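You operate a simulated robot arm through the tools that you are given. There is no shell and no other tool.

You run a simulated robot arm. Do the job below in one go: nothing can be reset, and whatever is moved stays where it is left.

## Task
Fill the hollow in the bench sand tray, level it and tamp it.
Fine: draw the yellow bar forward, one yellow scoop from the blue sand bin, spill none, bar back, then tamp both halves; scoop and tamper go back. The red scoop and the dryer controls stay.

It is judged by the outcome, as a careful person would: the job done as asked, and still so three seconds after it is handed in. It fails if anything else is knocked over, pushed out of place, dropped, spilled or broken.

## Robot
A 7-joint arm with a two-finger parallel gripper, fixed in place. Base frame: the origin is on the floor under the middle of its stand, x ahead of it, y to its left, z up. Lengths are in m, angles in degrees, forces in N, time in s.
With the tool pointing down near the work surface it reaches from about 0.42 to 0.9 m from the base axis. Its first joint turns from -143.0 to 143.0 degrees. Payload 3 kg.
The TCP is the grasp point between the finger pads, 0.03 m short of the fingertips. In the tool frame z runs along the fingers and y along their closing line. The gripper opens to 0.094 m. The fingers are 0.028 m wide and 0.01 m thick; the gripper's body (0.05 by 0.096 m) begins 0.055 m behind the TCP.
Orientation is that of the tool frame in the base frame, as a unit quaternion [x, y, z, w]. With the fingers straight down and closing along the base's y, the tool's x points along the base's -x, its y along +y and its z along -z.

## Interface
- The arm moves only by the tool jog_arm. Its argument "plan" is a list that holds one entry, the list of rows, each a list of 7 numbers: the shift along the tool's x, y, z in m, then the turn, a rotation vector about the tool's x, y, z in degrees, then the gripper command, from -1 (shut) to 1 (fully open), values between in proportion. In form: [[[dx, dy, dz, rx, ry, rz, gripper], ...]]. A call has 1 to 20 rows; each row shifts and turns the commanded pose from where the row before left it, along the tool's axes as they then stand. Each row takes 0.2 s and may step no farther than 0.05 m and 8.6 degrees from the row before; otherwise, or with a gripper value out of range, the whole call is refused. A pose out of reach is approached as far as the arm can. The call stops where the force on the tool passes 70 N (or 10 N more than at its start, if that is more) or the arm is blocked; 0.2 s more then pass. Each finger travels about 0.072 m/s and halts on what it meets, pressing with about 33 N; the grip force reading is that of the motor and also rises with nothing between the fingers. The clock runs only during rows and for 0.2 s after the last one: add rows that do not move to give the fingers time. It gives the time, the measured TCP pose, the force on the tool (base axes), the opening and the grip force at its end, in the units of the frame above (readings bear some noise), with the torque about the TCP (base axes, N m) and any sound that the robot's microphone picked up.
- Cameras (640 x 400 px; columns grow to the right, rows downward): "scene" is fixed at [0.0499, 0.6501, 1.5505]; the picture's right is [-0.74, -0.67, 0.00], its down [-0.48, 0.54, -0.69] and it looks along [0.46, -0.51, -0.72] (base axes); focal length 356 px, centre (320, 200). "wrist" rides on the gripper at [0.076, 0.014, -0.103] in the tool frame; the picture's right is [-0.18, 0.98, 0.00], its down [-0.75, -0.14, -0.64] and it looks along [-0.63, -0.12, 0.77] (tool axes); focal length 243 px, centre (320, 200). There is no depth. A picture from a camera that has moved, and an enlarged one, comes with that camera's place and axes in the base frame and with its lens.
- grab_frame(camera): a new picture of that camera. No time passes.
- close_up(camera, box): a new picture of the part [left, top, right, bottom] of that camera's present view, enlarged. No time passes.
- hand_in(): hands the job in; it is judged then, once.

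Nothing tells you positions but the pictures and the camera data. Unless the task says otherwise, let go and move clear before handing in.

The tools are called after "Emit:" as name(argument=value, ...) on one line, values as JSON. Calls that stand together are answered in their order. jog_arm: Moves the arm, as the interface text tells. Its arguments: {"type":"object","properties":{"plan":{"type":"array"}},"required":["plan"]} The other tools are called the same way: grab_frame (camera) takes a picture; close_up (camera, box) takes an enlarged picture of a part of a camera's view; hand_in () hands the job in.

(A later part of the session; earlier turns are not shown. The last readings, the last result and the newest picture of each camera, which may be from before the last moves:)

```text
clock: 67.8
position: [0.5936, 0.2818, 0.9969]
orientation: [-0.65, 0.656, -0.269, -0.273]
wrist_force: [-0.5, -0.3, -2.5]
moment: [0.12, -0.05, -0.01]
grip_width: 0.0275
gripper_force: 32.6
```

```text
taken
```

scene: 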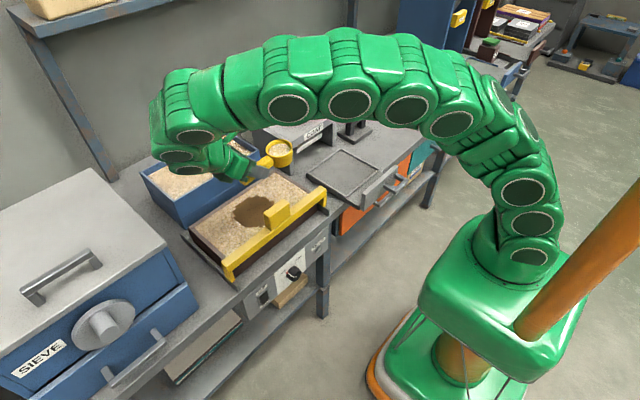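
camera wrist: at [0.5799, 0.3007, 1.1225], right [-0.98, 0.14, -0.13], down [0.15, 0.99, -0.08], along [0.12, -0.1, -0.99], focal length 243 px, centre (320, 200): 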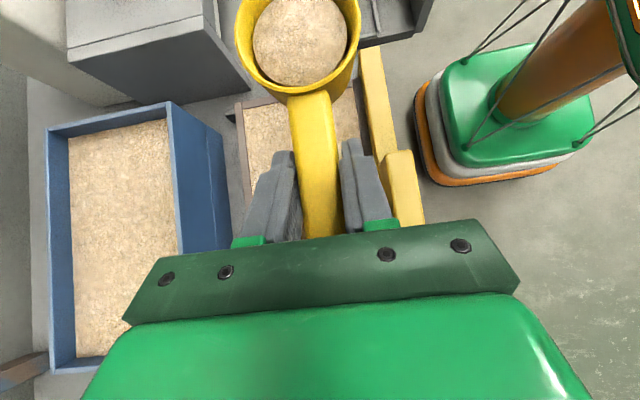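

Emit:
jog_arm(plan=[[[-0.0152, -0.0057, -0.0128, 0, 0, 0, -1], [-0.0152, -0.0057, -0.0128, 0, 0, 0, -1], [-0.0152, -0.0057, -0.0128, 0, 0, 0, -1], [-0.0152, -0.0057, -0.0128, 0, 0, 0, -1], [-0.0152, -0.0057, -0.0128, 0, 0, 0, -1], [-0.0152, -0.0057, -0.0128, 0, 0, 0, -1], [0, 0, 0, 0, 0, 0, -1], [0, 0, 0, 0, 0, 0, -1]]])

Emit:
grab_frame(camera="wrist")

Emit:
grab_frame(camera="scene")

```text
clock: 69.6
position: [0.6193, 0.3761, 0.986]
orientation: [-0.65, 0.656, -0.269, -0.272]
wrist_force: [-0.5, 1.1, -2.0]
moment: [0.1, 0.02, -0.03]
grip_width: 0.0276
gripper_force: 32.7
out of reach, approached as far as the arm can: row 5, 6
```

```text
taken
camera wrist: at [0.6058, 0.3959, 1.1118], right [-0.98, 0.14, -0.13], down [0.15, 0.99, -0.08], along [0.12, -0.1, -0.99], focal length 243 px, centre (320, 200)
```

wrist: 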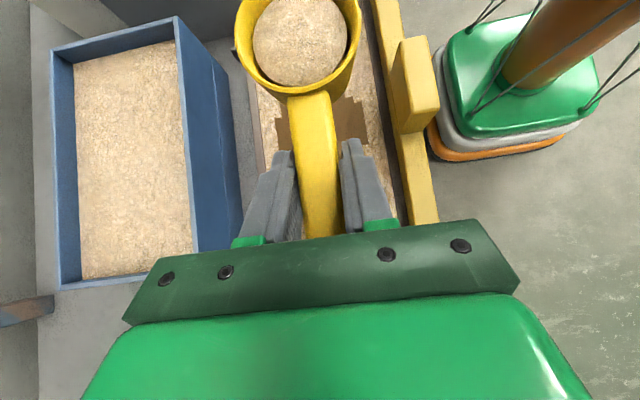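

```text
taken
```

scene: 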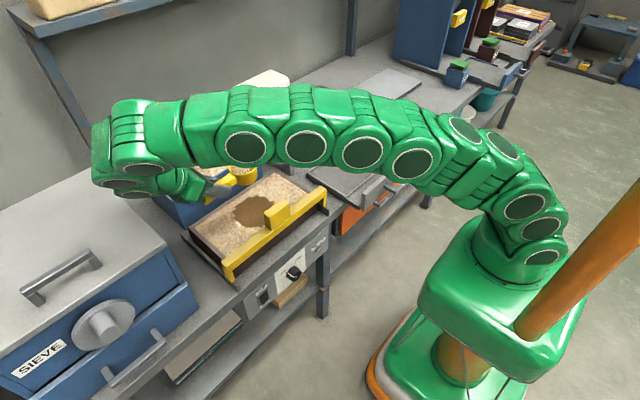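

The arm hit its reach limit a little short, at (0.619, 0.376). I'll bring the command back to there, then start tilting and lowering, which pulls the wrist back into reach.

Emit:
jog_arm(plan=[[[0.0177, 0, 0.0177, 0, 0, 0, -1], [0, 0, 0, 0, 0, 0, -1], [-0.0134, 0, 0.0078, 0, -7.5, 0, -1], [-0.0131, 0, 0.0089, 0, -7.5, 0, -1], [0, 0, 0, 0, 0, 0, -1]]])

Emit:
grab_frame(camera="wrist")

Emit:
close_up(camera="scene", box=[170, 130, 330, 250])

```text
clock: 70.8
position: [0.6201, 0.3601, 0.9564]
orientation: [-0.68, 0.686, -0.181, -0.183]
wrist_force: [-0.4, 0.4, -2.8]
moment: [0.11, 0.01, 0.01]
grip_width: 0.0276
gripper_force: 32.9
```

```text
taken
camera wrist: at [0.6061, 0.3467, 1.0834], right [-0.98, 0.17, -0.09], down [0.15, 0.97, 0.18], along [0.12, 0.16, -0.98], focal length 243 px, centre (320, 200)
```

wrist: 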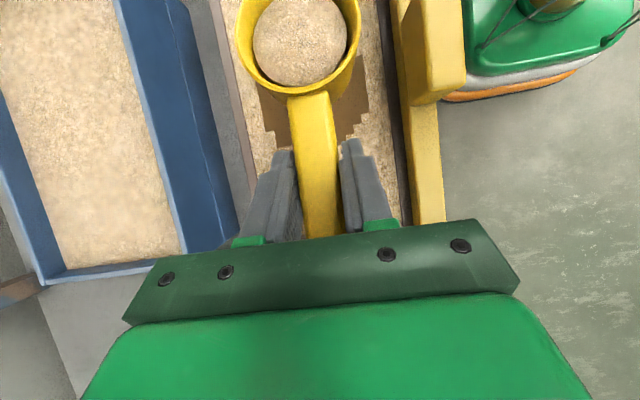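

```text
3.33 times, centred on (250, 190) of scene
camera zoom: at [0.0499, 0.6501, 1.5505], right [-0.74, -0.67, 0.0], down [-0.48, 0.54, -0.69], along [0.46, -0.51, -0.72], focal length 1188 px, centre (553, 233)
```

zoom: 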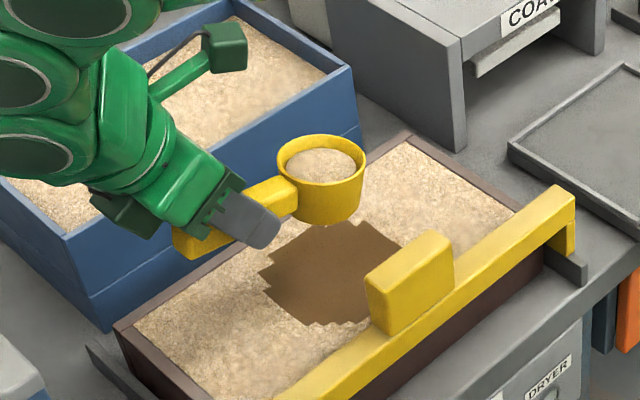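

Emit:
jog_arm(plan=[[[-0.0171, -0.0045, 0.0056, 0, -7.5, 0, -1], [-0.0176, -0.0045, 0.0084, 0, -7.5, 0, -1], [0, 0, 0, 0, 0, 0, -1]]])

Emit:
grab_frame(camera="wrist")

Emit:
close_up(camera="scene", box=[170, 130, 330, 250])

```text
clock: 71.6
position: [0.6279, 0.3847, 0.9294]
orientation: [-0.698, 0.704, -0.091, -0.092]
wrist_force: [-0.6, -0.7, -2.0]
moment: [0.07, -0.04, -0.01]
grip_width: 0.0274
gripper_force: 32.5
```

```text
taken
camera wrist: at [0.6144, 0.3382, 1.0467], right [-0.98, 0.19, -0.05], down [0.15, 0.89, 0.43], along [0.12, 0.41, -0.9], focal length 243 px, centre (320, 200)
```

wrist: 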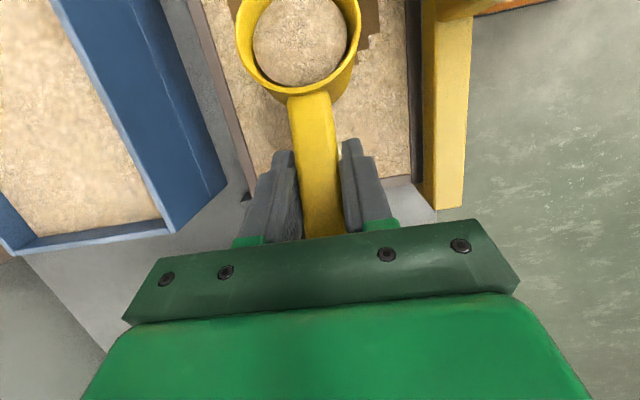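

```text
3.33 times, centred on (250, 190) of scene
camera zoom: at [0.0499, 0.6501, 1.5505], right [-0.74, -0.67, 0.0], down [-0.48, 0.54, -0.69], along [0.46, -0.51, -0.72], focal length 1188 px, centre (553, 233)
```

zoom: 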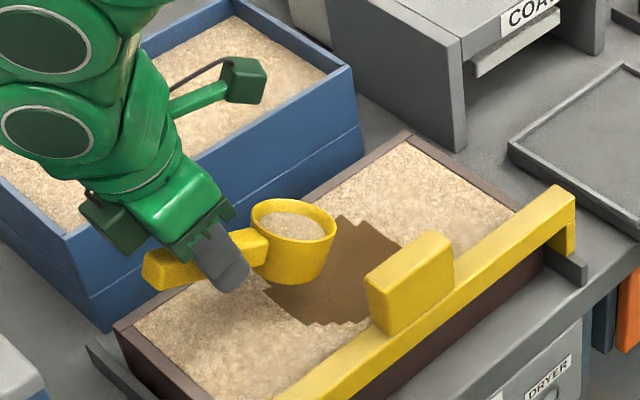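

At 30° tilt nothing has flowed yet, and the cup matches its predicted position with the lip over the hollow centre. I'll continue tilting about the lip.

Emit:
jog_arm(plan=[[[0.0048, 0, -0.0034, 0, -7.5, 0, -1], [0.0112, 0, -0.0051, 0, -7.5, 0, -1], [0, 0, 0, 0, 0, 0, -1]]])

Emit:
grab_frame(camera="wrist")

Emit:
close_up(camera="scene", box=[170, 130, 330, 250])

```text
clock: 72.4
position: [0.6284, 0.3711, 0.9377]
orientation: [-0.705, 0.709, 0.0, 0.0]
wrist_force: [0.1, 0.8, -2.8]
moment: [0.05, 0.02, 0.0]
grip_width: 0.0277
gripper_force: 32.5
```

```text
taken
camera wrist: at [0.6145, 0.2955, 1.0404], right [-0.98, 0.19, 0.0], down [0.15, 0.75, 0.64], along [0.12, 0.63, -0.77], focal length 243 px, centre (320, 200)
```

wrist: 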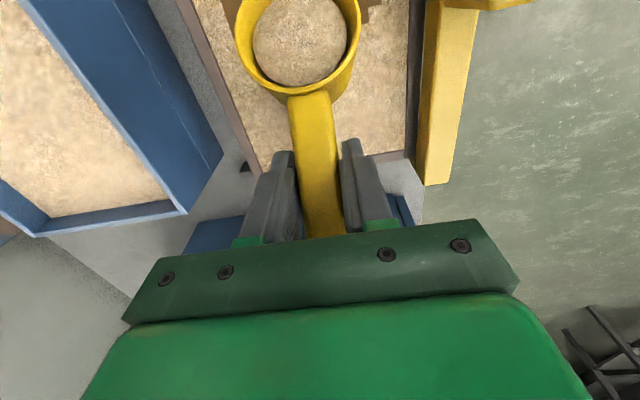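

```text
3.33 times, centred on (250, 190) of scene
camera zoom: at [0.0499, 0.6501, 1.5505], right [-0.74, -0.67, 0.0], down [-0.48, 0.54, -0.69], along [0.46, -0.51, -0.72], focal length 1188 px, centre (553, 233)
```

zoom: 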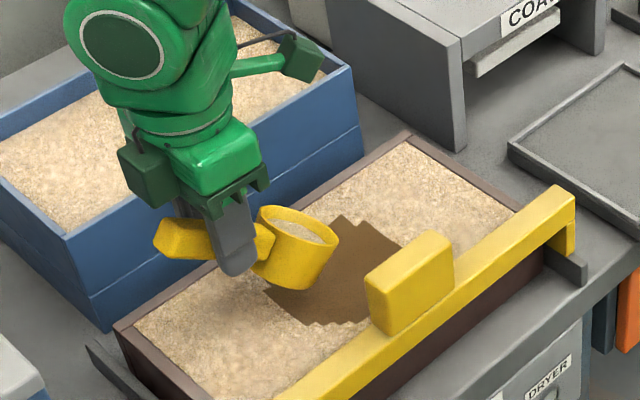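

Still holding at 45°. Continuing in small steps.

Emit:
jog_arm(plan=[[[0.0119, 0, -0.0064, 0, -7.5, 0, -1], [0.0123, 0, -0.0076, 0, -7.5, 0, -1], [0, 0, 0, 0, 0, 0, -1]]])

Emit:
grab_frame(camera="wrist")

Emit:
close_up(camera="scene", box=[170, 130, 330, 250])

```text
clock: 73.2
position: [0.6281, 0.3475, 0.9504]
orientation: [-0.698, 0.704, 0.092, 0.093]
wrist_force: [0.0, -0.3, -2.3]
moment: [0.04, -0.03, 0.01]
grip_width: 0.0273
gripper_force: 33.0
```

```text
taken
camera wrist: at [0.6142, 0.2468, 1.0291], right [-0.98, 0.19, 0.05], down [0.15, 0.56, 0.82], along [0.13, 0.81, -0.58], focal length 243 px, centre (320, 200)
```

wrist: 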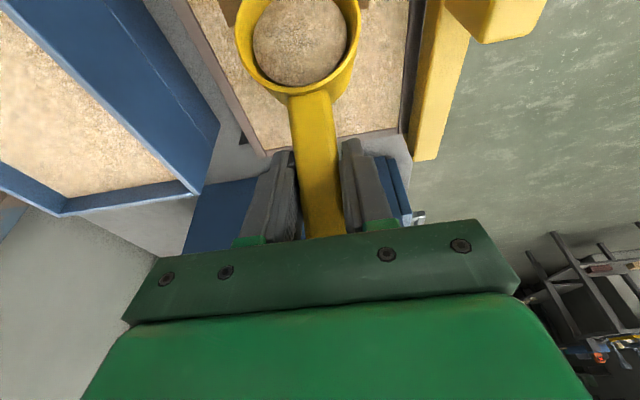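

```text
3.33 times, centred on (250, 190) of scene
camera zoom: at [0.0499, 0.6501, 1.5505], right [-0.74, -0.67, 0.0], down [-0.48, 0.54, -0.69], along [0.46, -0.51, -0.72], focal length 1188 px, centre (553, 233)
```

zoom: 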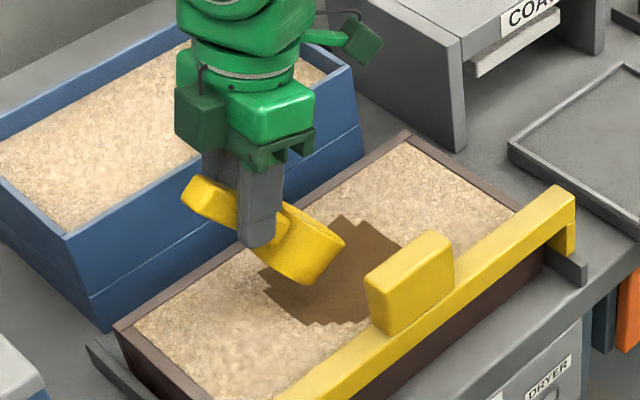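

Emit:
jog_arm(plan=[[[0.0127, 0, -0.0076, 0, -7.5, 0, -1], [0, 0, 0, 0, 0, 0, -1]]])

Emit:
close_up(camera="scene", box=[170, 130, 330, 250])

Emit:
jog_arm(plan=[[[0.0128, 0, -0.0085, 0, -7.5, 0, -1], [0, 0, 0, 0, 0, 0, -1]]])

Emit:
close_up(camera="scene", box=[170, 130, 330, 250])

Emit:
grab_frame(camera="wrist")

```text
clock: 73.8
position: [0.6264, 0.3339, 0.9546]
orientation: [-0.691, 0.696, 0.137, 0.138]
wrist_force: [0.0, 0.2, -1.4]
moment: [0.02, 0.02, -0.01]
grip_width: 0.0274
gripper_force: 33.2
```

```text
3.33 times, centred on (250, 190) of scene
camera zoom: at [0.0499, 0.6501, 1.5505], right [-0.74, -0.67, 0.0], down [-0.48, 0.54, -0.69], along [0.46, -0.51, -0.72], focal length 1188 px, centre (553, 233)
```

zoom: 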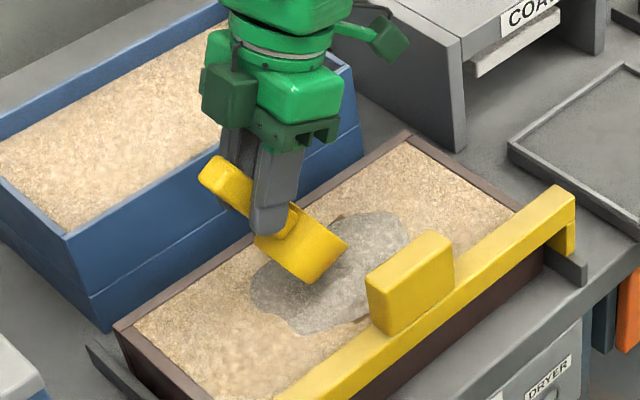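

```text
clock: 74.4
position: [0.627, 0.3163, 0.9566]
orientation: [-0.681, 0.686, 0.183, 0.182]
wrist_force: [-0.1, -1.2, -1.1]
moment: [0.01, -0.01, 0.0]
grip_width: 0.0273
gripper_force: 33.2
```

```text
3.33 times, centred on (250, 190) of scene
camera zoom: at [0.0499, 0.6501, 1.5505], right [-0.74, -0.67, 0.0], down [-0.48, 0.54, -0.69], along [0.46, -0.51, -0.72], focal length 1188 px, centre (553, 233)
```

zoom: 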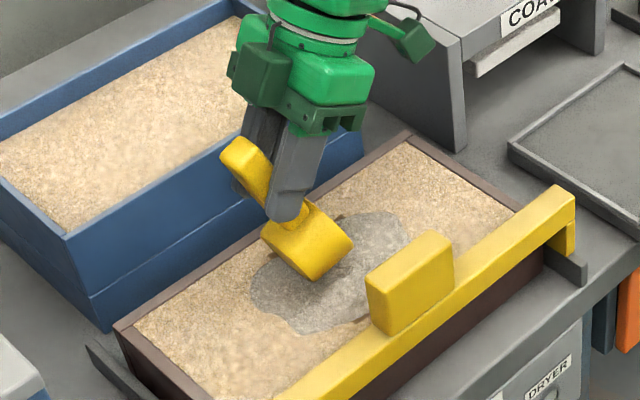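

```text
taken
camera wrist: at [0.6131, 0.2004, 1.0065], right [-0.98, 0.17, 0.09], down [0.14, 0.33, 0.93], along [0.13, 0.93, -0.35], focal length 243 px, centre (320, 200)
```

wrist: 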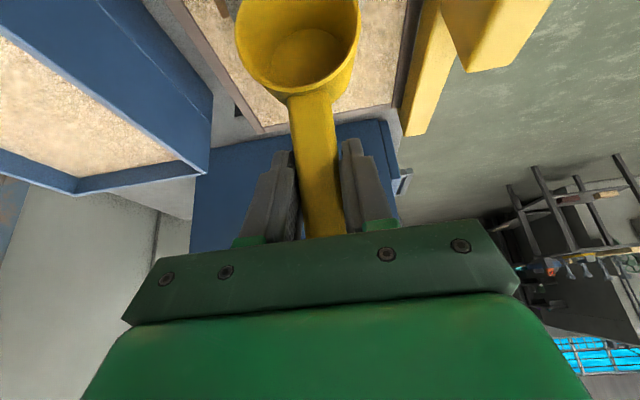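

The sand flowed into the hollow as one mound, and the cup is now empty with nothing outside the tray. I'll lift clear, move back and level the scoop.

Emit:
jog_arm(plan=[[[-0.005, 0, -0.0087, 0, 0, 0, -1], [-0.01, 0, -0.0173, 0, 0, 0, -1], [-0.01, 0, -0.0173, 0, 0, 0, -1], [-0.01, 0, -0.0173, 0, 0, 0, -1], [-0.01, 0, -0.0173, 0, 0, 0, -1], [0.0314, 0.0125, -0.0181, 0, 0, 0, -1], [0.0314, 0.0125, -0.0181, 0, 0, 0, -1], [0.0314, 0.0125, -0.0181, 0, 0, 0, -1], [0.0314, 0.0125, -0.0181, 0, 0, 0, -1], [0.0314, 0.0125, -0.0181, 0, 0, 0, -1], [0.0314, 0.0125, -0.0181, 0, 0, 0, -1], [0.0314, 0.0125, -0.0181, 0, 0, 0, -1], [0.0314, 0.0125, -0.0181, 0, 0, 0, -1], [0, 0, 0, 0, 0, 0, -1]]])

Emit:
close_up(camera="scene", box=[170, 130, 330, 280])

Emit:
grab_frame(camera="scene")

```text
clock: 77.4
position: [0.5224, 0.0278, 1.0475]
orientation: [-0.68, 0.686, 0.182, 0.184]
wrist_force: [0.9, -0.6, -1.0]
moment: [-0.01, -0.03, 0.0]
grip_width: 0.0273
gripper_force: 33.5
```

```text
2.67 times, centred on (250, 205) of scene
camera zoom: at [0.0499, 0.6501, 1.5505], right [-0.74, -0.67, 0.0], down [-0.48, 0.54, -0.69], along [0.46, -0.51, -0.72], focal length 951 px, centre (507, 187)
```

zoom: 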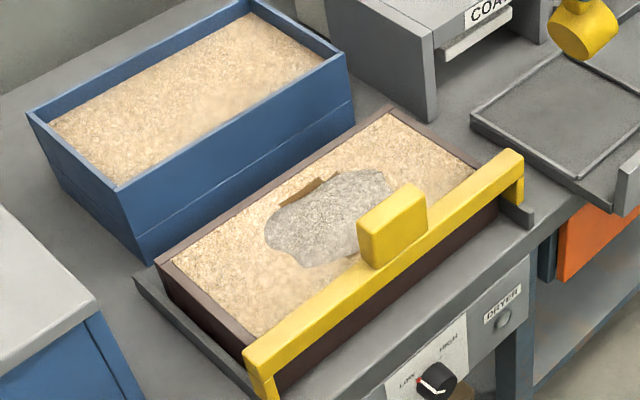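

```text
taken
```

scene: 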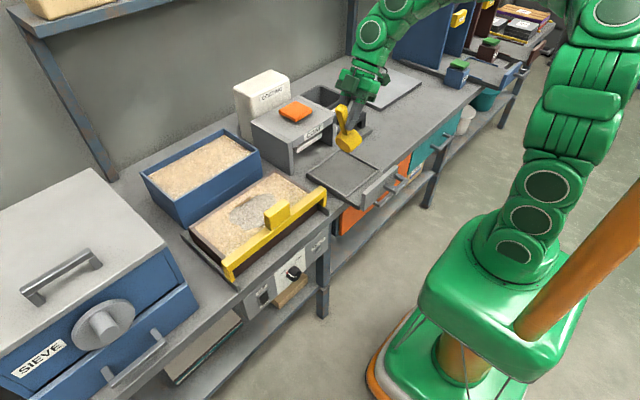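

The mound covers most of the hollow; the bar will spread it. Now I'll level the scoop and compare its position in the grip with the picture taken after first lifting it.

Emit:
jog_arm(plan=[[[0, 0, 0, 0, 7.5, 0, -1], [0, 0, 0, 0, 7.5, 0, -1], [0, 0, 0, 0, 7.5, 0, -1], [0, 0, 0, 0, 7.5, 0, -1], [0, 0, 0, 0, 7.5, 0, -1], [0, 0, 0, 0, 7.5, 0, -1], [0, 0, 0, 0, 7.5, 0, -1], [0, 0, 0, 0, 7.5, 0, -1], [0, 0, 0, 0, 7.5, 0, -1], [0, 0, 0, 0, 7.5, 0, -1], [0, 0, 0, 2.5, 0, -2.5, -1], [0, 0, 0, 0, 0, 0, -1]]])

Emit:
grab_frame(camera="wrist")

Emit:
close_up(camera="scene", box=[280, 90, 400, 180])

```text
clock: 80.0
position: [0.5244, 0.0293, 1.0459]
orientation: [0.67, -0.636, 0.277, 0.264]
wrist_force: [1.0, -0.2, -0.6]
moment: [0.04, 0.01, 0.0]
grip_width: 0.0276
gripper_force: 33.0
```

```text
taken
camera wrist: at [0.5109, 0.048, 1.1723], right [-0.99, 0.08, -0.13], down [0.09, 0.99, -0.08], along [0.12, -0.09, -0.99], focal length 243 px, centre (320, 200)
```

wrist: 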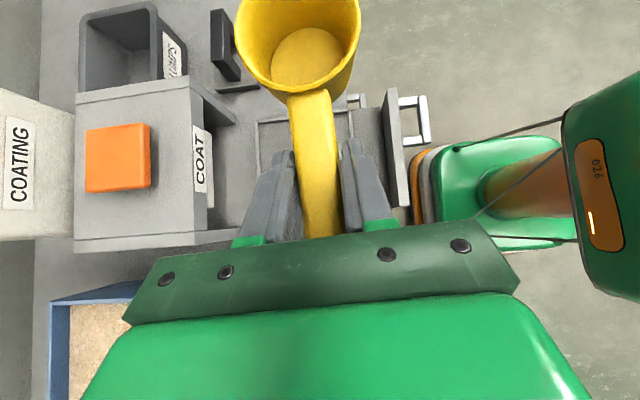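

```text
4.44 times, centred on (340, 135) of scene
camera zoom: at [0.0499, 0.6501, 1.5505], right [-0.74, -0.67, 0.0], down [-0.48, 0.54, -0.69], along [0.46, -0.51, -0.72], focal length 1584 px, centre (231, 489)
```

zoom: 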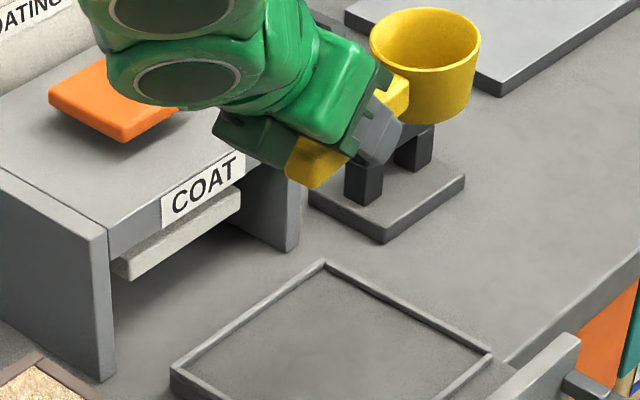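

The cup sits slightly higher relative to the gripper than before, a small pitch slip from the contact in the bin. I'll zoom to estimate it so I can set the scoop down flat.

Emit:
close_up(camera="wrist", box=[220, 0, 380, 100])

Emit:
close_up(camera="scene", box=[325, 90, 375, 130])

```text
4.00 times, centred on (300, 50) of wrist
camera zoom: at [0.5109, 0.048, 1.1723], right [-0.99, 0.08, -0.13], down [0.09, 0.99, -0.08], along [0.12, -0.09, -0.99], focal length 970 px, centre (400, 800)
```

zoom: 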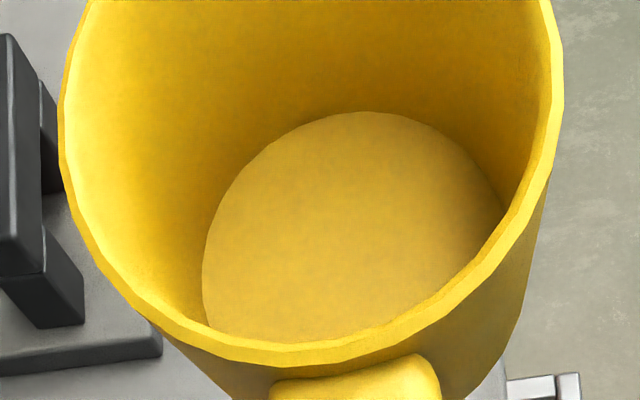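

```text
10.00 times, centred on (350, 110) of scene
camera zoom: at [0.0499, 0.6501, 1.5505], right [-0.74, -0.67, 0.0], down [-0.48, 0.54, -0.69], along [0.46, -0.51, -0.72], focal length 3565 px, centre (20, 1100)
```

zoom: 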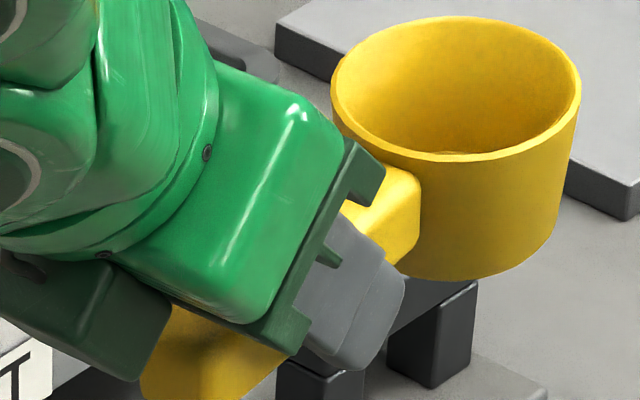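

The scoop slipped about 4° in pitch (cup high) and about 2° in yaw within the grip. I'll move above its home spot and correct for both.

Emit:
jog_arm(plan=[[[0.0161, -0.00435, 0.0331, 0, 0, 0, -1], [0.0161, -0.00435, 0.0331, 0, 0, 0, -1], [0.0161, -0.00435, 0.0331, 0, 0, 0, -1], [0.0161, -0.00435, 0.0331, 0, 0, 0, -1], [0.0161, -0.00435, 0.0331, 0, 0, 0, -1], [0.0161, -0.00435, 0.0331, 0, 0, 0, -1], [0.0161, -0.00435, 0.0331, 0, 0, 0, -1], [0.0161, -0.00435, 0.0331, 0, 0, 0, -1], [0, 0, 0, -1.7, 0, 1.7, -1], [0, 0, 0, 0, -4, 0, -1], [0, 0, 0, 0, 0, 0, -1], [0, 0, 0, 0, 0, 0, -1]]])

Emit:
grab_frame(camera="wrist")

Emit:
close_up(camera="scene", box=[350, 70, 430, 140])

```text
clock: 82.6
position: [0.574, -0.2479, 0.9499]
orientation: [0.667, -0.658, 0.249, 0.245]
wrist_force: [0.0, 0.0, -1.0]
moment: [0.06, -0.01, -0.06]
grip_width: 0.0276
gripper_force: 33.0
```

```text
taken
camera wrist: at [0.5598, -0.2375, 1.0769], right [-0.98, 0.13, -0.12], down [0.13, 0.99, -0.01], along [0.12, -0.03, -0.99], focal length 243 px, centre (320, 200)
```

wrist: 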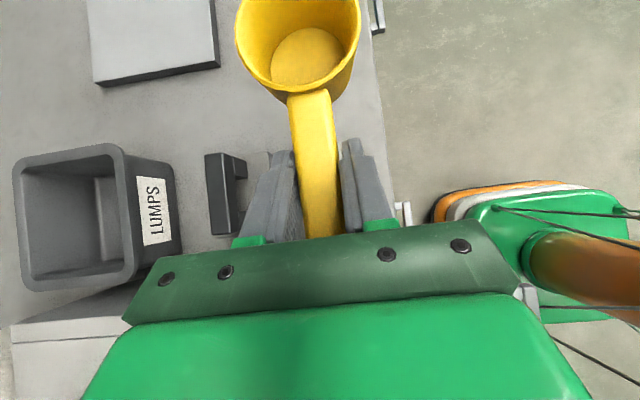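

```text
5.71 times, centred on (390, 105) of scene
camera zoom: at [0.0499, 0.6501, 1.5505], right [-0.74, -0.67, 0.0], down [-0.48, 0.54, -0.69], along [0.46, -0.51, -0.72], focal length 2037 px, centre (-80, 743)
```

zoom: 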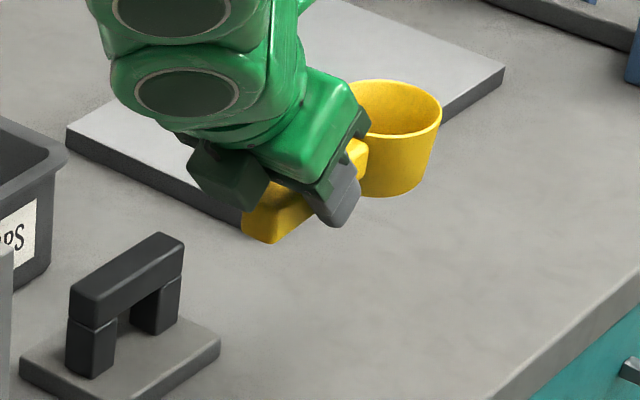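

Emit:
jog_arm(plan=[[[-0.017, 0, 0.0197, 0, 0, 0, -1], [-0.017, 0, 0.0197, 0, 0, 0, -1], [-0.017, 0, 0.0197, 0, 0, 0, -1], [-0.017, 0, 0.0197, 0, 0, 0, -1], [-0.017, 0, 0.0197, 0, 0, 0, -1], [-0.0079, 0, 0.0091, 0, 0, 0, -1], [0, 0, 0, 0, 0, 0, -1]]])

Emit:
close_up(camera="scene", box=[340, 90, 440, 170])

Emit:
grab_frame(camera="wrist")

```text
clock: 84.2
position: [0.5745, -0.2478, 0.8063]
orientation: [0.666, -0.658, 0.249, 0.247]
wrist_force: [-0.9, -0.2, -0.6]
moment: [0.09, 0.01, 0.0]
grip_width: 0.0277
gripper_force: 33.3
```

```text
5.00 times, centred on (390, 130) of scene
camera zoom: at [0.0499, 0.6501, 1.5505], right [-0.74, -0.67, 0.0], down [-0.48, 0.54, -0.69], along [0.46, -0.51, -0.72], focal length 1782 px, centre (-30, 550)
```

zoom: 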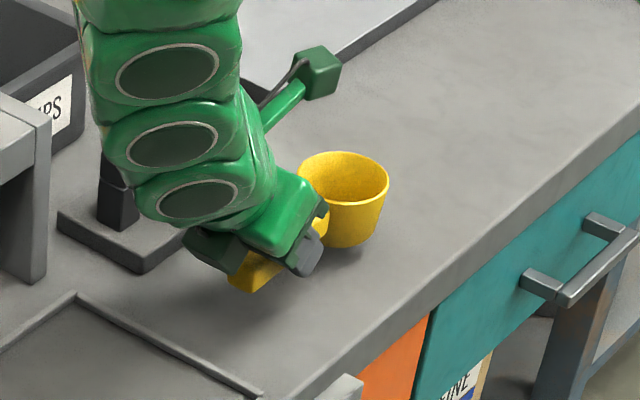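

```text
taken
camera wrist: at [0.5601, -0.2372, 0.9338], right [-0.98, 0.13, -0.12], down [0.13, 0.99, -0.01], along [0.12, -0.03, -0.99], focal length 243 px, centre (320, 200)
```

wrist: 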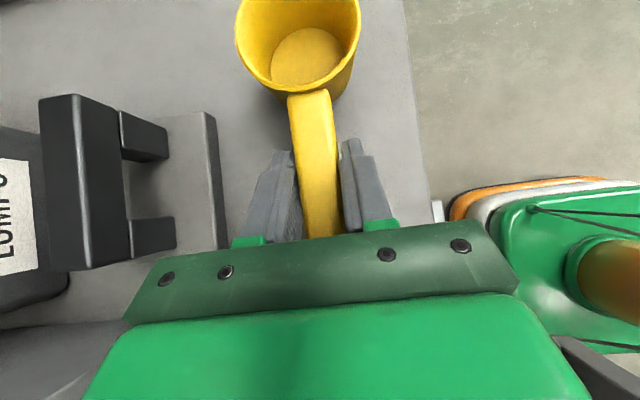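

Emit:
jog_arm(plan=[[[-0.0033, 0, 0.0038, 0, 0, 0, -1], [-0.0033, 0, 0.0038, 0, 0, 0, -1], [0, 0, 0, 0, 0, 0, -1]]])

Emit:
close_up(camera="scene", box=[330, 100, 426, 160])

```text
clock: 85.0
position: [0.5743, -0.2474, 0.7985]
orientation: [0.666, -0.659, 0.249, 0.246]
wrist_force: [-0.3, 0.1, -1.7]
moment: [0.07, 0.01, 0.0]
grip_width: 0.0275
gripper_force: 32.4
```

```text
6.67 times, centred on (378, 130) of scene
camera zoom: at [0.0499, 0.6501, 1.5505], right [-0.74, -0.67, 0.0], down [-0.48, 0.54, -0.69], along [0.46, -0.51, -0.72], focal length 2377 px, centre (-67, 667)
```

zoom: 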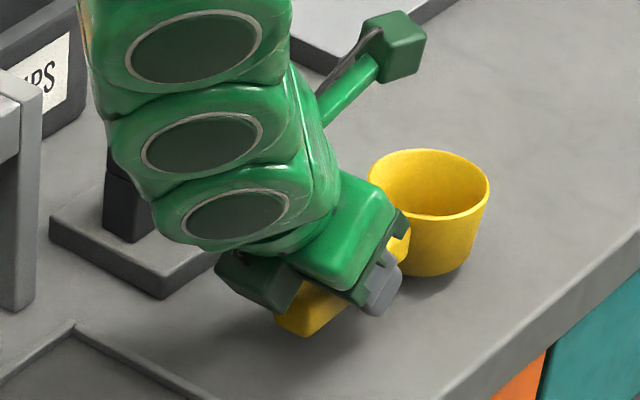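

I'll compare the scoop's pose more exactly with a higher zoom before touching down.

Emit:
close_up(camera="scene", box=[365, 115, 413, 145])

Emit:
close_up(camera="wrist", box=[220, 0, 380, 100])

```text
13.33 times, centred on (389, 130) of scene
camera zoom: at [0.0499, 0.6501, 1.5505], right [-0.74, -0.67, 0.0], down [-0.48, 0.54, -0.69], along [0.46, -0.51, -0.72], focal length 4753 px, centre (-600, 1133)
```

zoom: 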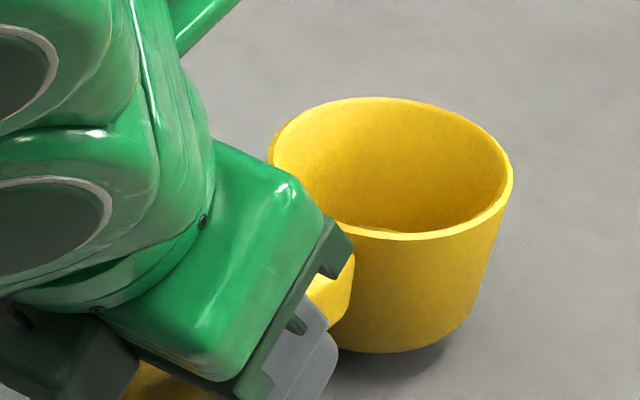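

```text
4.00 times, centred on (300, 50) of wrist
camera zoom: at [0.5603, -0.2376, 0.9249], right [-0.98, 0.13, -0.12], down [0.13, 0.99, -0.01], along [0.12, -0.03, -0.99], focal length 970 px, centre (400, 800)
```

zoom: 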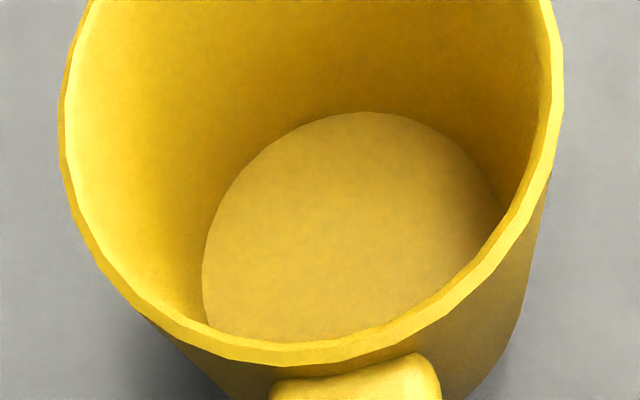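

Both cameras put the scoop level and within a few millimetres of its original spot. I'll lower gently to touchdown.

Emit:
jog_arm(plan=[[[-0.0026, 0, 0.003, 0, 0, 0, -1], [-0.0026, 0, 0.003, 0, 0, 0, -1], [-0.001, 0, 0.0011, 0, 0, 0, -1], [0, 0, 0, 0, 0, 0, -1]]])

Emit:
jog_arm(plan=[[[-0.00098, 0, 0.0011, 0, 0, 0, -1], [0, 0, 0, 0, 0, 0, -1]]])

```text
clock: 86.0
position: [0.5739, -0.2485, 0.7893]
orientation: [0.666, -0.658, 0.25, 0.246]
wrist_force: [-0.2, 0.2, -1.2]
moment: [0.05, -0.02, 0.0]
grip_width: 0.0275
gripper_force: 32.8
```

```text
clock: 86.6
position: [0.5751, -0.2483, 0.7877]
orientation: [0.665, -0.659, 0.249, 0.246]
wrist_force: [0.0, -0.3, 0.0]
moment: [0.07, 0.01, 0.02]
grip_width: 0.0274
gripper_force: 32.6
```

Emit:
jog_arm(plan=[[[-0.0007, 0, 0.0008, 0, 0, 0, -1], [0, 0, 0, 0, 0, 0, -1]]])

Emit:
close_up(camera="scene", box=[330, 100, 426, 160])

```text
clock: 87.2
position: [0.5746, -0.2484, 0.7851]
orientation: [0.666, -0.659, 0.249, 0.246]
wrist_force: [0.3, 0.7, -0.6]
moment: [0.03, -0.03, 0.0]
grip_width: 0.0273
gripper_force: 33.8
```

```text
6.67 times, centred on (378, 130) of scene
camera zoom: at [0.0499, 0.6501, 1.5505], right [-0.74, -0.67, 0.0], down [-0.48, 0.54, -0.69], along [0.46, -0.51, -0.72], focal length 2377 px, centre (-67, 667)
```

zoom: 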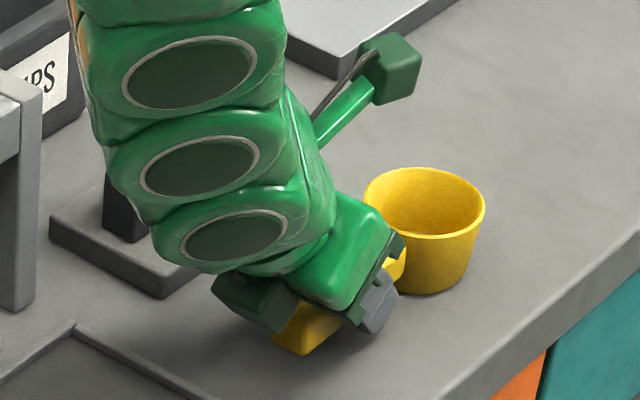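

Emit:
jog_arm(plan=[[[0, 0.0023, 0, 0.98, 0, -1.13, -1], [-0.0007, 0, 0.0008, 0, 0, 0, -1], [0, 0, 0, 0, 0, 0, -1]]])

Emit:
jog_arm(plan=[[[-0.0007, 0, 0.0008, 0, 0, 0, -1], [0, 0, 0, 0, 0, 0, -1]]])

```text
clock: 88.0
position: [0.5711, -0.2467, 0.7849]
orientation: [0.675, -0.65, 0.253, 0.243]
wrist_force: [0.0, -1.4, 7.4]
moment: [-0.43, 0.0, 0.02]
grip_width: 0.0276
gripper_force: 33.6
```

```text
clock: 88.6
position: [0.5715, -0.2477, 0.7832]
orientation: [0.674, -0.65, 0.252, 0.243]
wrist_force: [0.4, 1.7, 14.4]
moment: [-0.77, -0.02, 0.01]
grip_width: 0.0278
gripper_force: 33.2
```

The cup has touched down (the contact torque matches the cup base). I'll ease off the pressure and open the fingers slowly.

Emit:
jog_arm(plan=[[[0.0008, 0, -0.0009, 0, 0, 0, -1], [0, 0, 0, 0, 0, 0, -0.5], [0, 0, 0, 0, 0, 0, -0.3], [0, 0, 0, 0, 0, 0, 0], [0, 0, 0, 0, 0, 0, 0.3], [0, 0, 0, 0, 0, 0, 0.6]]])

Emit:
close_up(camera="scene", box=[330, 100, 426, 160])

Emit:
grab_frame(camera="wrist")

```text
clock: 90.0
position: [0.5711, -0.2454, 0.7845]
orientation: [0.675, -0.65, 0.252, 0.243]
wrist_force: [0.1, -0.1, 1.3]
moment: [0.04, 0.0, -0.02]
grip_width: 0.0753
gripper_force: 0.1
```

```text
6.67 times, centred on (378, 130) of scene
camera zoom: at [0.0499, 0.6501, 1.5505], right [-0.74, -0.67, 0.0], down [-0.48, 0.54, -0.69], along [0.46, -0.51, -0.72], focal length 2377 px, centre (-67, 667)
```

zoom: 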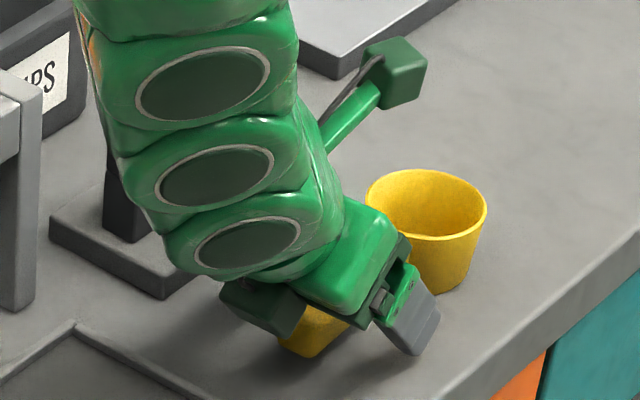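

```text
taken
camera wrist: at [0.5575, -0.2375, 0.9118], right [-0.99, 0.1, -0.12], down [0.1, 0.99, -0.01], along [0.12, -0.02, -0.99], focal length 243 px, centre (320, 200)
```

wrist: 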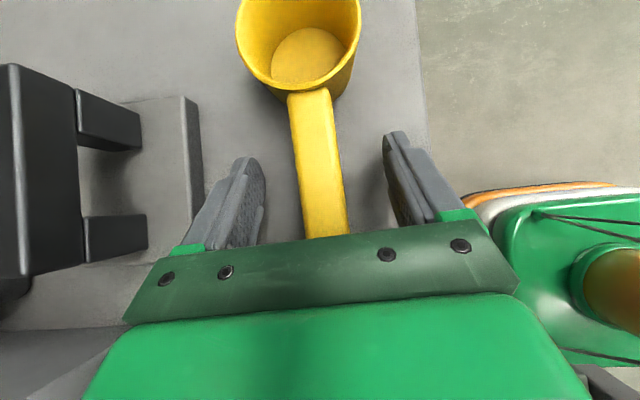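

The scoop rests at its original place, with its rim within about 2 mm of the first picture. I'll retreat along the tool axis and return to the upright standard orientation.

Emit:
jog_arm(plan=[[[0, 0, -0.015, 0, 0, 0, 0.8], [0, 0, -0.03, 0, 0, 0, 1], [0, 0, -0.04, 0, 0, 0, 1], [0, 0, -0.045, 0, 0, 0, 1], [0, 0, -0.045, 0, 0, 0, 1], [0, 0, 0, 0, -8.2, 0, 1], [0, 0, 0, 0, -8.2, 0, 1], [0, 0, 0, 0, -8.2, 0, 1], [0, 0, 0, 0, -8.2, 0, 1], [0, 0, 0, 0, -8.2, 0, 1], [0, 0, -0.04, 0, 0, 0, 1], [0, 0, -0.04, 0, 0, 0, 1], [0, 0, 0, 0, 0, 0, 1]]])

Emit:
close_up(camera="scene", box=[330, 100, 426, 160])

Emit:
jog_arm(plan=[[[0, 0, 0, 0, 0, 8.39, 1], [0, 0, 0, 0, 0, 8.39, 1], [0, 0, 0, 0, 0, 8.39, 1], [0, 0, 0, 0, 0, 8.39, 1], [0, 0, 0, 0, 0, 8.39, 1], [0, 0, 0, 0, 0, 8.39, 1], [0, 0, 0, 0, 0, 8.39, 1], [0, 0, 0, 0, 0, 8.39, 1], [0, 0, 0, 0, 0, 8.39, 1], [0, 0, 0, 0, 0, 8.39, 1], [0, 0, 0, 0, 0, 8.39, 1], [0, 0, 0, 0, 0, 0, 1]]])

Emit:
grab_frame(camera="scene")

```text
clock: 92.8
position: [0.5655, -0.133, 0.9992]
orientation: [0.72, -0.694, 0.0, 0.0]
wrist_force: [-0.3, -0.3, 0.3]
moment: [0.01, 0.01, -0.03]
grip_width: 0.0941
gripper_force: 0.0
```

```text
6.67 times, centred on (378, 130) of scene
camera zoom: at [0.0499, 0.6501, 1.5505], right [-0.74, -0.67, 0.0], down [-0.48, 0.54, -0.69], along [0.46, -0.51, -0.72], focal length 2377 px, centre (-67, 667)
```

zoom: 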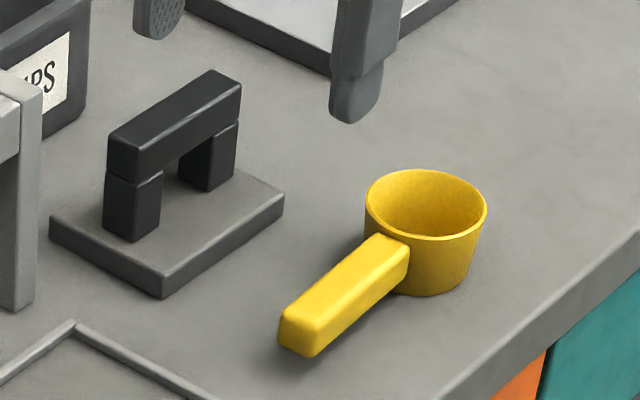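

```text
clock: 95.4
position: [0.5678, -0.1331, 0.9963]
orientation: [0.002, 1.0, 0.0, 0.0]
wrist_force: [-1.3, 0.0, 0.9]
moment: [-0.04, -0.02, 0.03]
grip_width: 0.094
gripper_force: 0.0
```

```text
taken
```

scene: 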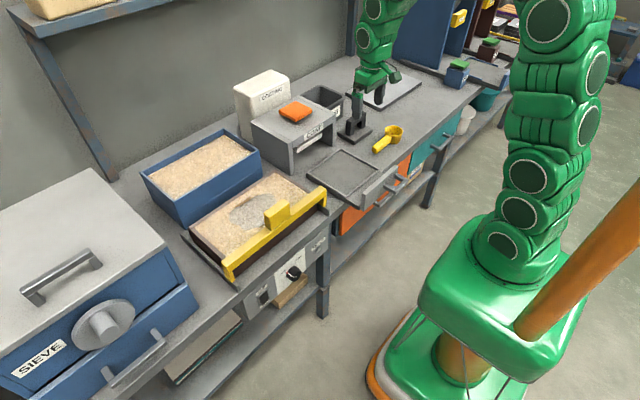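

The scoop is back just as it started. Next is the bar: I'll move above its grip block at (0.532, 0.279).

Emit:
jog_arm(plan=[[[0.004, 0.0458, 0, 0, 0, 0, 1], [0.004, 0.0458, 0, 0, 0, 0, 1], [0.004, 0.0458, 0, 0, 0, 0, 1], [0.004, 0.0458, 0, 0, 0, 0, 1], [0.004, 0.0458, 0, 0, 0, 0, 1], [0.004, 0.0458, 0, 0, 0, 0, 1], [0.004, 0.0458, 0, 0, 0, 0, 1], [0.004, 0.0458, 0, 0, 0, 0, 1], [0.004, 0.0462, 0, 0, 0, 0, 1], [0, 0, 0.02, 0, 0, -0.23, 1], [0, 0, 0, 0, 0, 0, 1]]])

Emit:
grab_frame(camera="wrist")

Emit:
close_up(camera="scene", box=[190, 130, 350, 270])

```text
clock: 97.8
position: [0.5312, 0.2793, 0.9763]
orientation: [-0.001, 1.0, 0.0, -0.001]
wrist_force: [-0.4, 0.1, 0.1]
moment: [0.0, -0.02, 0.04]
grip_width: 0.0938
gripper_force: 0.1
```

```text
taken
camera wrist: at [0.4565, 0.2939, 1.0779], right [0.18, 0.98, 0.0], down [0.75, -0.14, 0.64], along [0.63, -0.12, -0.77], focal length 243 px, centre (320, 200)
```

wrist: 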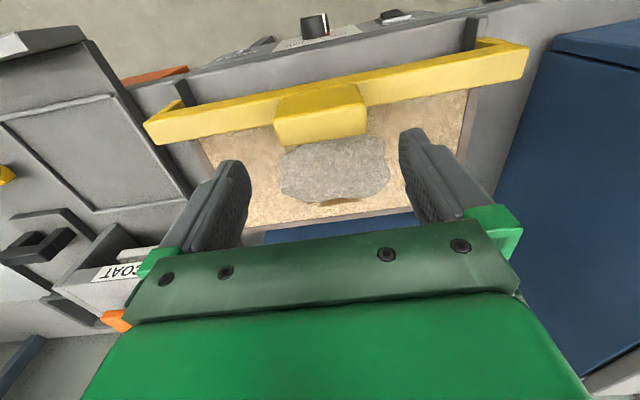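

```text
2.86 times, centred on (270, 200) of scene
camera zoom: at [0.0499, 0.6501, 1.5505], right [-0.74, -0.67, 0.0], down [-0.48, 0.54, -0.69], along [0.46, -0.51, -0.72], focal length 1018 px, centre (463, 200)
```

zoom: 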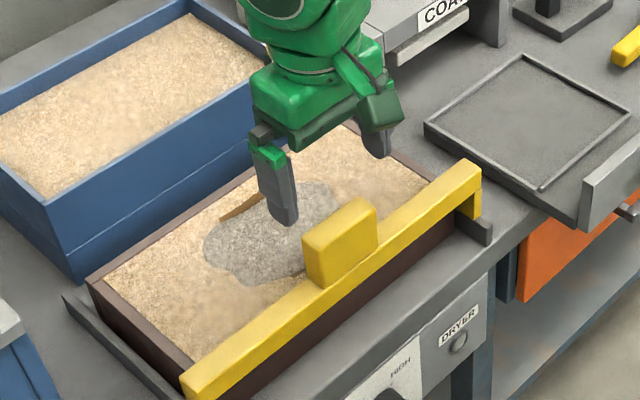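

Emit:
jog_arm(plan=[[[0, 0, 0.03, 0, 0, 0, 1], [0, 0, 0.03, 0, 0, 0, 1], [0, 0, 0.02, 0, 0, 0, 1], [0, 0, 0.007, 0, 0, 0, 1], [0, 0, 0, 0, 0, 0, 1], [0, 0, 0, 0, 0, 0, 1]]])

Emit:
jog_arm(plan=[[[0, 0, 0, 0, 0, 0, 0.7], [0, 0, 0, 0, 0, 0, 0.6], [0, 0, 0, 0, 0, 0, 0.55], [0, 0, 0, 0, 0, 0, 0.5]]])

```text
clock: 99.2
position: [0.5322, 0.2801, 0.8893]
orientation: [-0.001, 1.0, 0.0, 0.0]
wrist_force: [-0.3, 0.5, -1.1]
moment: [-0.04, -0.02, 0.01]
grip_width: 0.0939
gripper_force: 0.0
```

```text
clock: 100.2
position: [0.5321, 0.2796, 0.8898]
orientation: [-0.001, 1.0, 0.0, 0.0]
wrist_force: [-0.1, 10.0, -3.2]
moment: [-0.16, -0.15, -0.04]
grip_width: 0.0761
gripper_force: 4.5
```

Emit:
jog_arm(plan=[[[0, 0.0005, 0, 0, 0, 0, 0.3], [0, 0, 0, 0, 0, 0, -1], [0, 0, 0, 0, 0, 0, -1]]])

Emit:
jog_arm(plan=[[[-0.005, 0, 0, 0, 0, 0, -1], [-0.01, 0, 0, 0, 0, 0, -1], [-0.01, 0, 0, 0, 0, 0, -1], [-0.01, 0, 0, 0, 0, 0, -1]]])

Emit:
close_up(camera="scene", box=[170, 130, 350, 270])

```text
clock: 101.0
position: [0.5314, 0.2802, 0.8903]
orientation: [-0.001, 1.0, 0.0, -0.001]
wrist_force: [0.7, 25.5, -17.9]
moment: [0.04, -0.43, -0.32]
grip_width: 0.0742
gripper_force: 44.9
```

```text
clock: 102.0
position: [0.5689, 0.2799, 0.8897]
orientation: [-0.001, 1.0, 0.0, 0.0]
wrist_force: [-1.2, 20.9, -12.2]
moment: [0.05, 0.05, -0.05]
grip_width: 0.0743
gripper_force: 44.2
```

```text
2.86 times, centred on (260, 200) of scene
camera zoom: at [0.0499, 0.6501, 1.5505], right [-0.74, -0.67, 0.0], down [-0.48, 0.54, -0.69], along [0.46, -0.51, -0.72], focal length 1018 px, centre (491, 200)
```

zoom: 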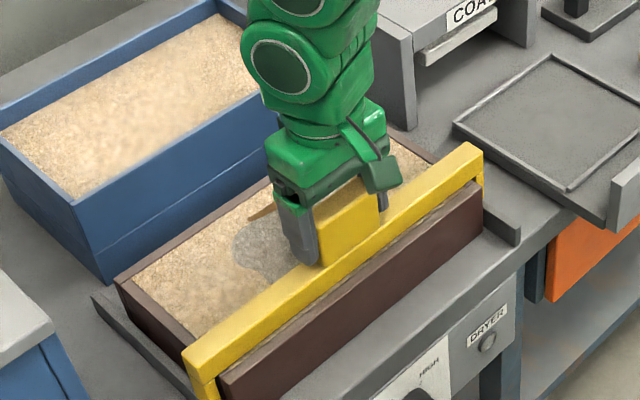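

The bar slides smoothly back. I'll continue while trimming the small side loads.

Emit:
jog_arm(plan=[[[-0.01, 0.0007, 0.0004, 0, 0, 0, -1], [-0.01, 0, 0, 0, 0, 0, -1], [-0.01, 0, 0, 0, 0, 0, -1], [-0.01, 0, 0, 0, 0, 0, -1]]])

Emit:
close_up(camera="scene", box=[170, 130, 350, 270])

```text
clock: 103.0
position: [0.6069, 0.2798, 0.8897]
orientation: [-0.002, 1.0, 0.0, 0.0]
wrist_force: [-2.9, -26.5, 29.2]
moment: [-0.05, 0.75, 0.26]
grip_width: 0.0741
gripper_force: 44.9
```

```text
2.86 times, centred on (260, 200) of scene
camera zoom: at [0.0499, 0.6501, 1.5505], right [-0.74, -0.67, 0.0], down [-0.48, 0.54, -0.69], along [0.46, -0.51, -0.72], focal length 1018 px, centre (491, 200)
```

zoom: 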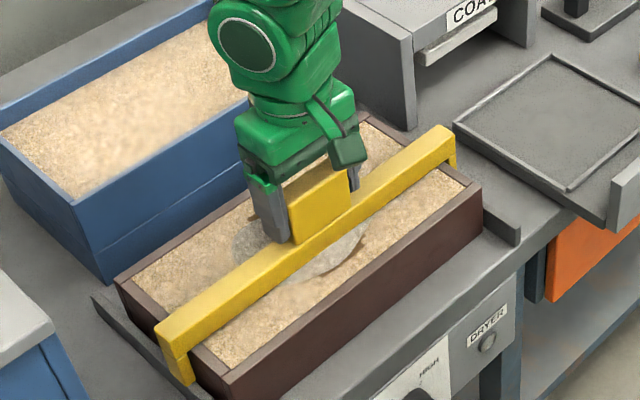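

Emit:
jog_arm(plan=[[[-0.01, -0.001, -0.0011, 0, 0, 0, -1], [-0.01, 0, 0, 0, 0, 0, -1], [-0.01, 0, 0, 0, 0, 0, -1]]])

Emit:
jog_arm(plan=[[[-0.005, 0, 0, 0, 0, 0, -1], [0, 0, 0, 0, 0, 0, -1]]])

Emit:
close_up(camera="scene", box=[170, 130, 350, 270])

```text
clock: 103.8
position: [0.6383, 0.2794, 0.8899]
orientation: [-0.001, 1.0, -0.001, -0.002]
wrist_force: [-1.4, -4.5, -24.5]
moment: [0.38, -0.72, 0.48]
grip_width: 0.0745
gripper_force: 44.7
```

```text
clock: 104.4
position: [0.6427, 0.2801, 0.8911]
orientation: [0.001, 1.0, 0.0, -0.001]
wrist_force: [-1.2, -1.2, -36.6]
moment: [0.09, 0.18, 0.0]
grip_width: 0.074
gripper_force: 45.0
```

```text
2.86 times, centred on (260, 200) of scene
camera zoom: at [0.0499, 0.6501, 1.5505], right [-0.74, -0.67, 0.0], down [-0.48, 0.54, -0.69], along [0.46, -0.51, -0.72], focal length 1018 px, centre (491, 200)
```

zoom: 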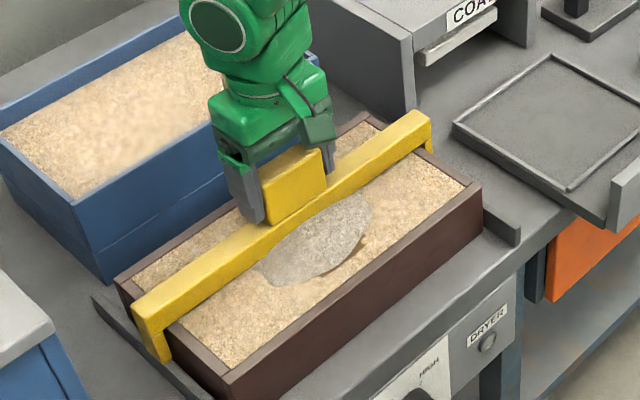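

Emit:
jog_arm(plan=[[[0, 0, 0.0014, 0, 0, 0, -1], [-0.01, 0, 0, 0, 0, 0, -1], [-0.01, 0, 0, 0, 0, 0, -1], [-0.01, 0, 0, 0, 0, 0, -1]]])

Emit:
jog_arm(plan=[[[-0.005, 0, 0, 0, 0, 0, -1], [0, 0, 0, 0, 0, 0, -1]]])

Emit:
close_up(camera="scene", box=[170, 130, 350, 270])

```text
clock: 105.4
position: [0.675, 0.2795, 0.8895]
orientation: [0.0, 1.0, 0.0, 0.002]
wrist_force: [0.3, -18.5, -5.5]
moment: [-0.11, -1.04, 0.29]
grip_width: 0.0741
gripper_force: 45.5
```

```text
clock: 106.0
position: [0.6779, 0.2793, 0.8904]
orientation: [-0.001, 1.0, 0.002, 0.001]
wrist_force: [0.7, -12.6, 17.2]
moment: [-0.57, 0.8, 0.27]
grip_width: 0.0743
gripper_force: 44.8
```

```text
2.86 times, centred on (260, 200) of scene
camera zoom: at [0.0499, 0.6501, 1.5505], right [-0.74, -0.67, 0.0], down [-0.48, 0.54, -0.69], along [0.46, -0.51, -0.72], focal length 1018 px, centre (491, 200)
```

zoom: 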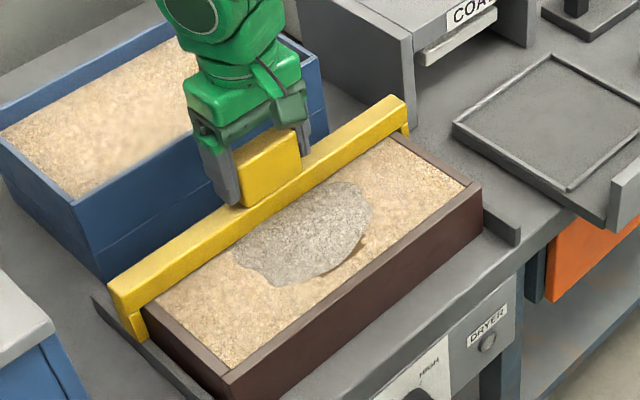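

Emit:
jog_arm(plan=[[[-0.01, -0.0005, -0.0006, 0, 0, 0, -1], [-0.01, 0, 0, 0, 0, 0, -1], [-0.01, 0, 0, 0, 0, 0, -1]]])

Emit:
jog_arm(plan=[[[-0.01, 0, 0, 0, 0, 0, -1], [-0.006, 0, 0, 0, 0, 0, -1], [0, 0, 0, 0, 0, 0, -1]]])

Emit:
close_up(camera="scene", box=[170, 130, 350, 270])

```text
clock: 106.8
position: [0.709, 0.2803, 0.8907]
orientation: [0.0, 1.0, 0.0, 0.0]
wrist_force: [-0.3, 1.4, -1.5]
moment: [0.63, -1.29, 0.01]
grip_width: 0.0742
gripper_force: 44.6
```

```text
clock: 107.6
position: [0.7255, 0.2798, 0.8899]
orientation: [-0.001, 1.0, 0.001, 0.0]
wrist_force: [-1.1, 1.7, 10.1]
moment: [-0.15, 1.18, 0.14]
grip_width: 0.0743
gripper_force: 45.0
```

```text
2.86 times, centred on (260, 200) of scene
camera zoom: at [0.0499, 0.6501, 1.5505], right [-0.74, -0.67, 0.0], down [-0.48, 0.54, -0.69], along [0.46, -0.51, -0.72], focal length 1018 px, centre (491, 200)
```

zoom: 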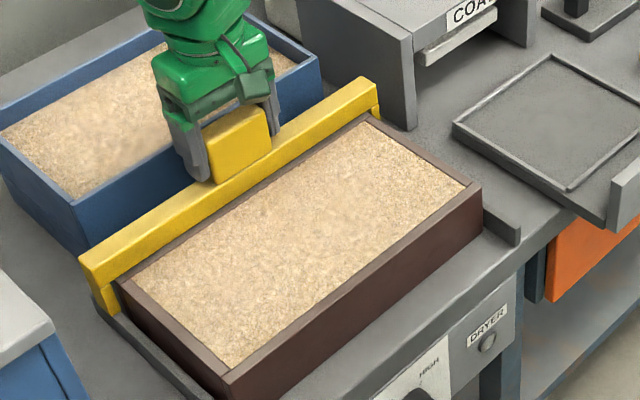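

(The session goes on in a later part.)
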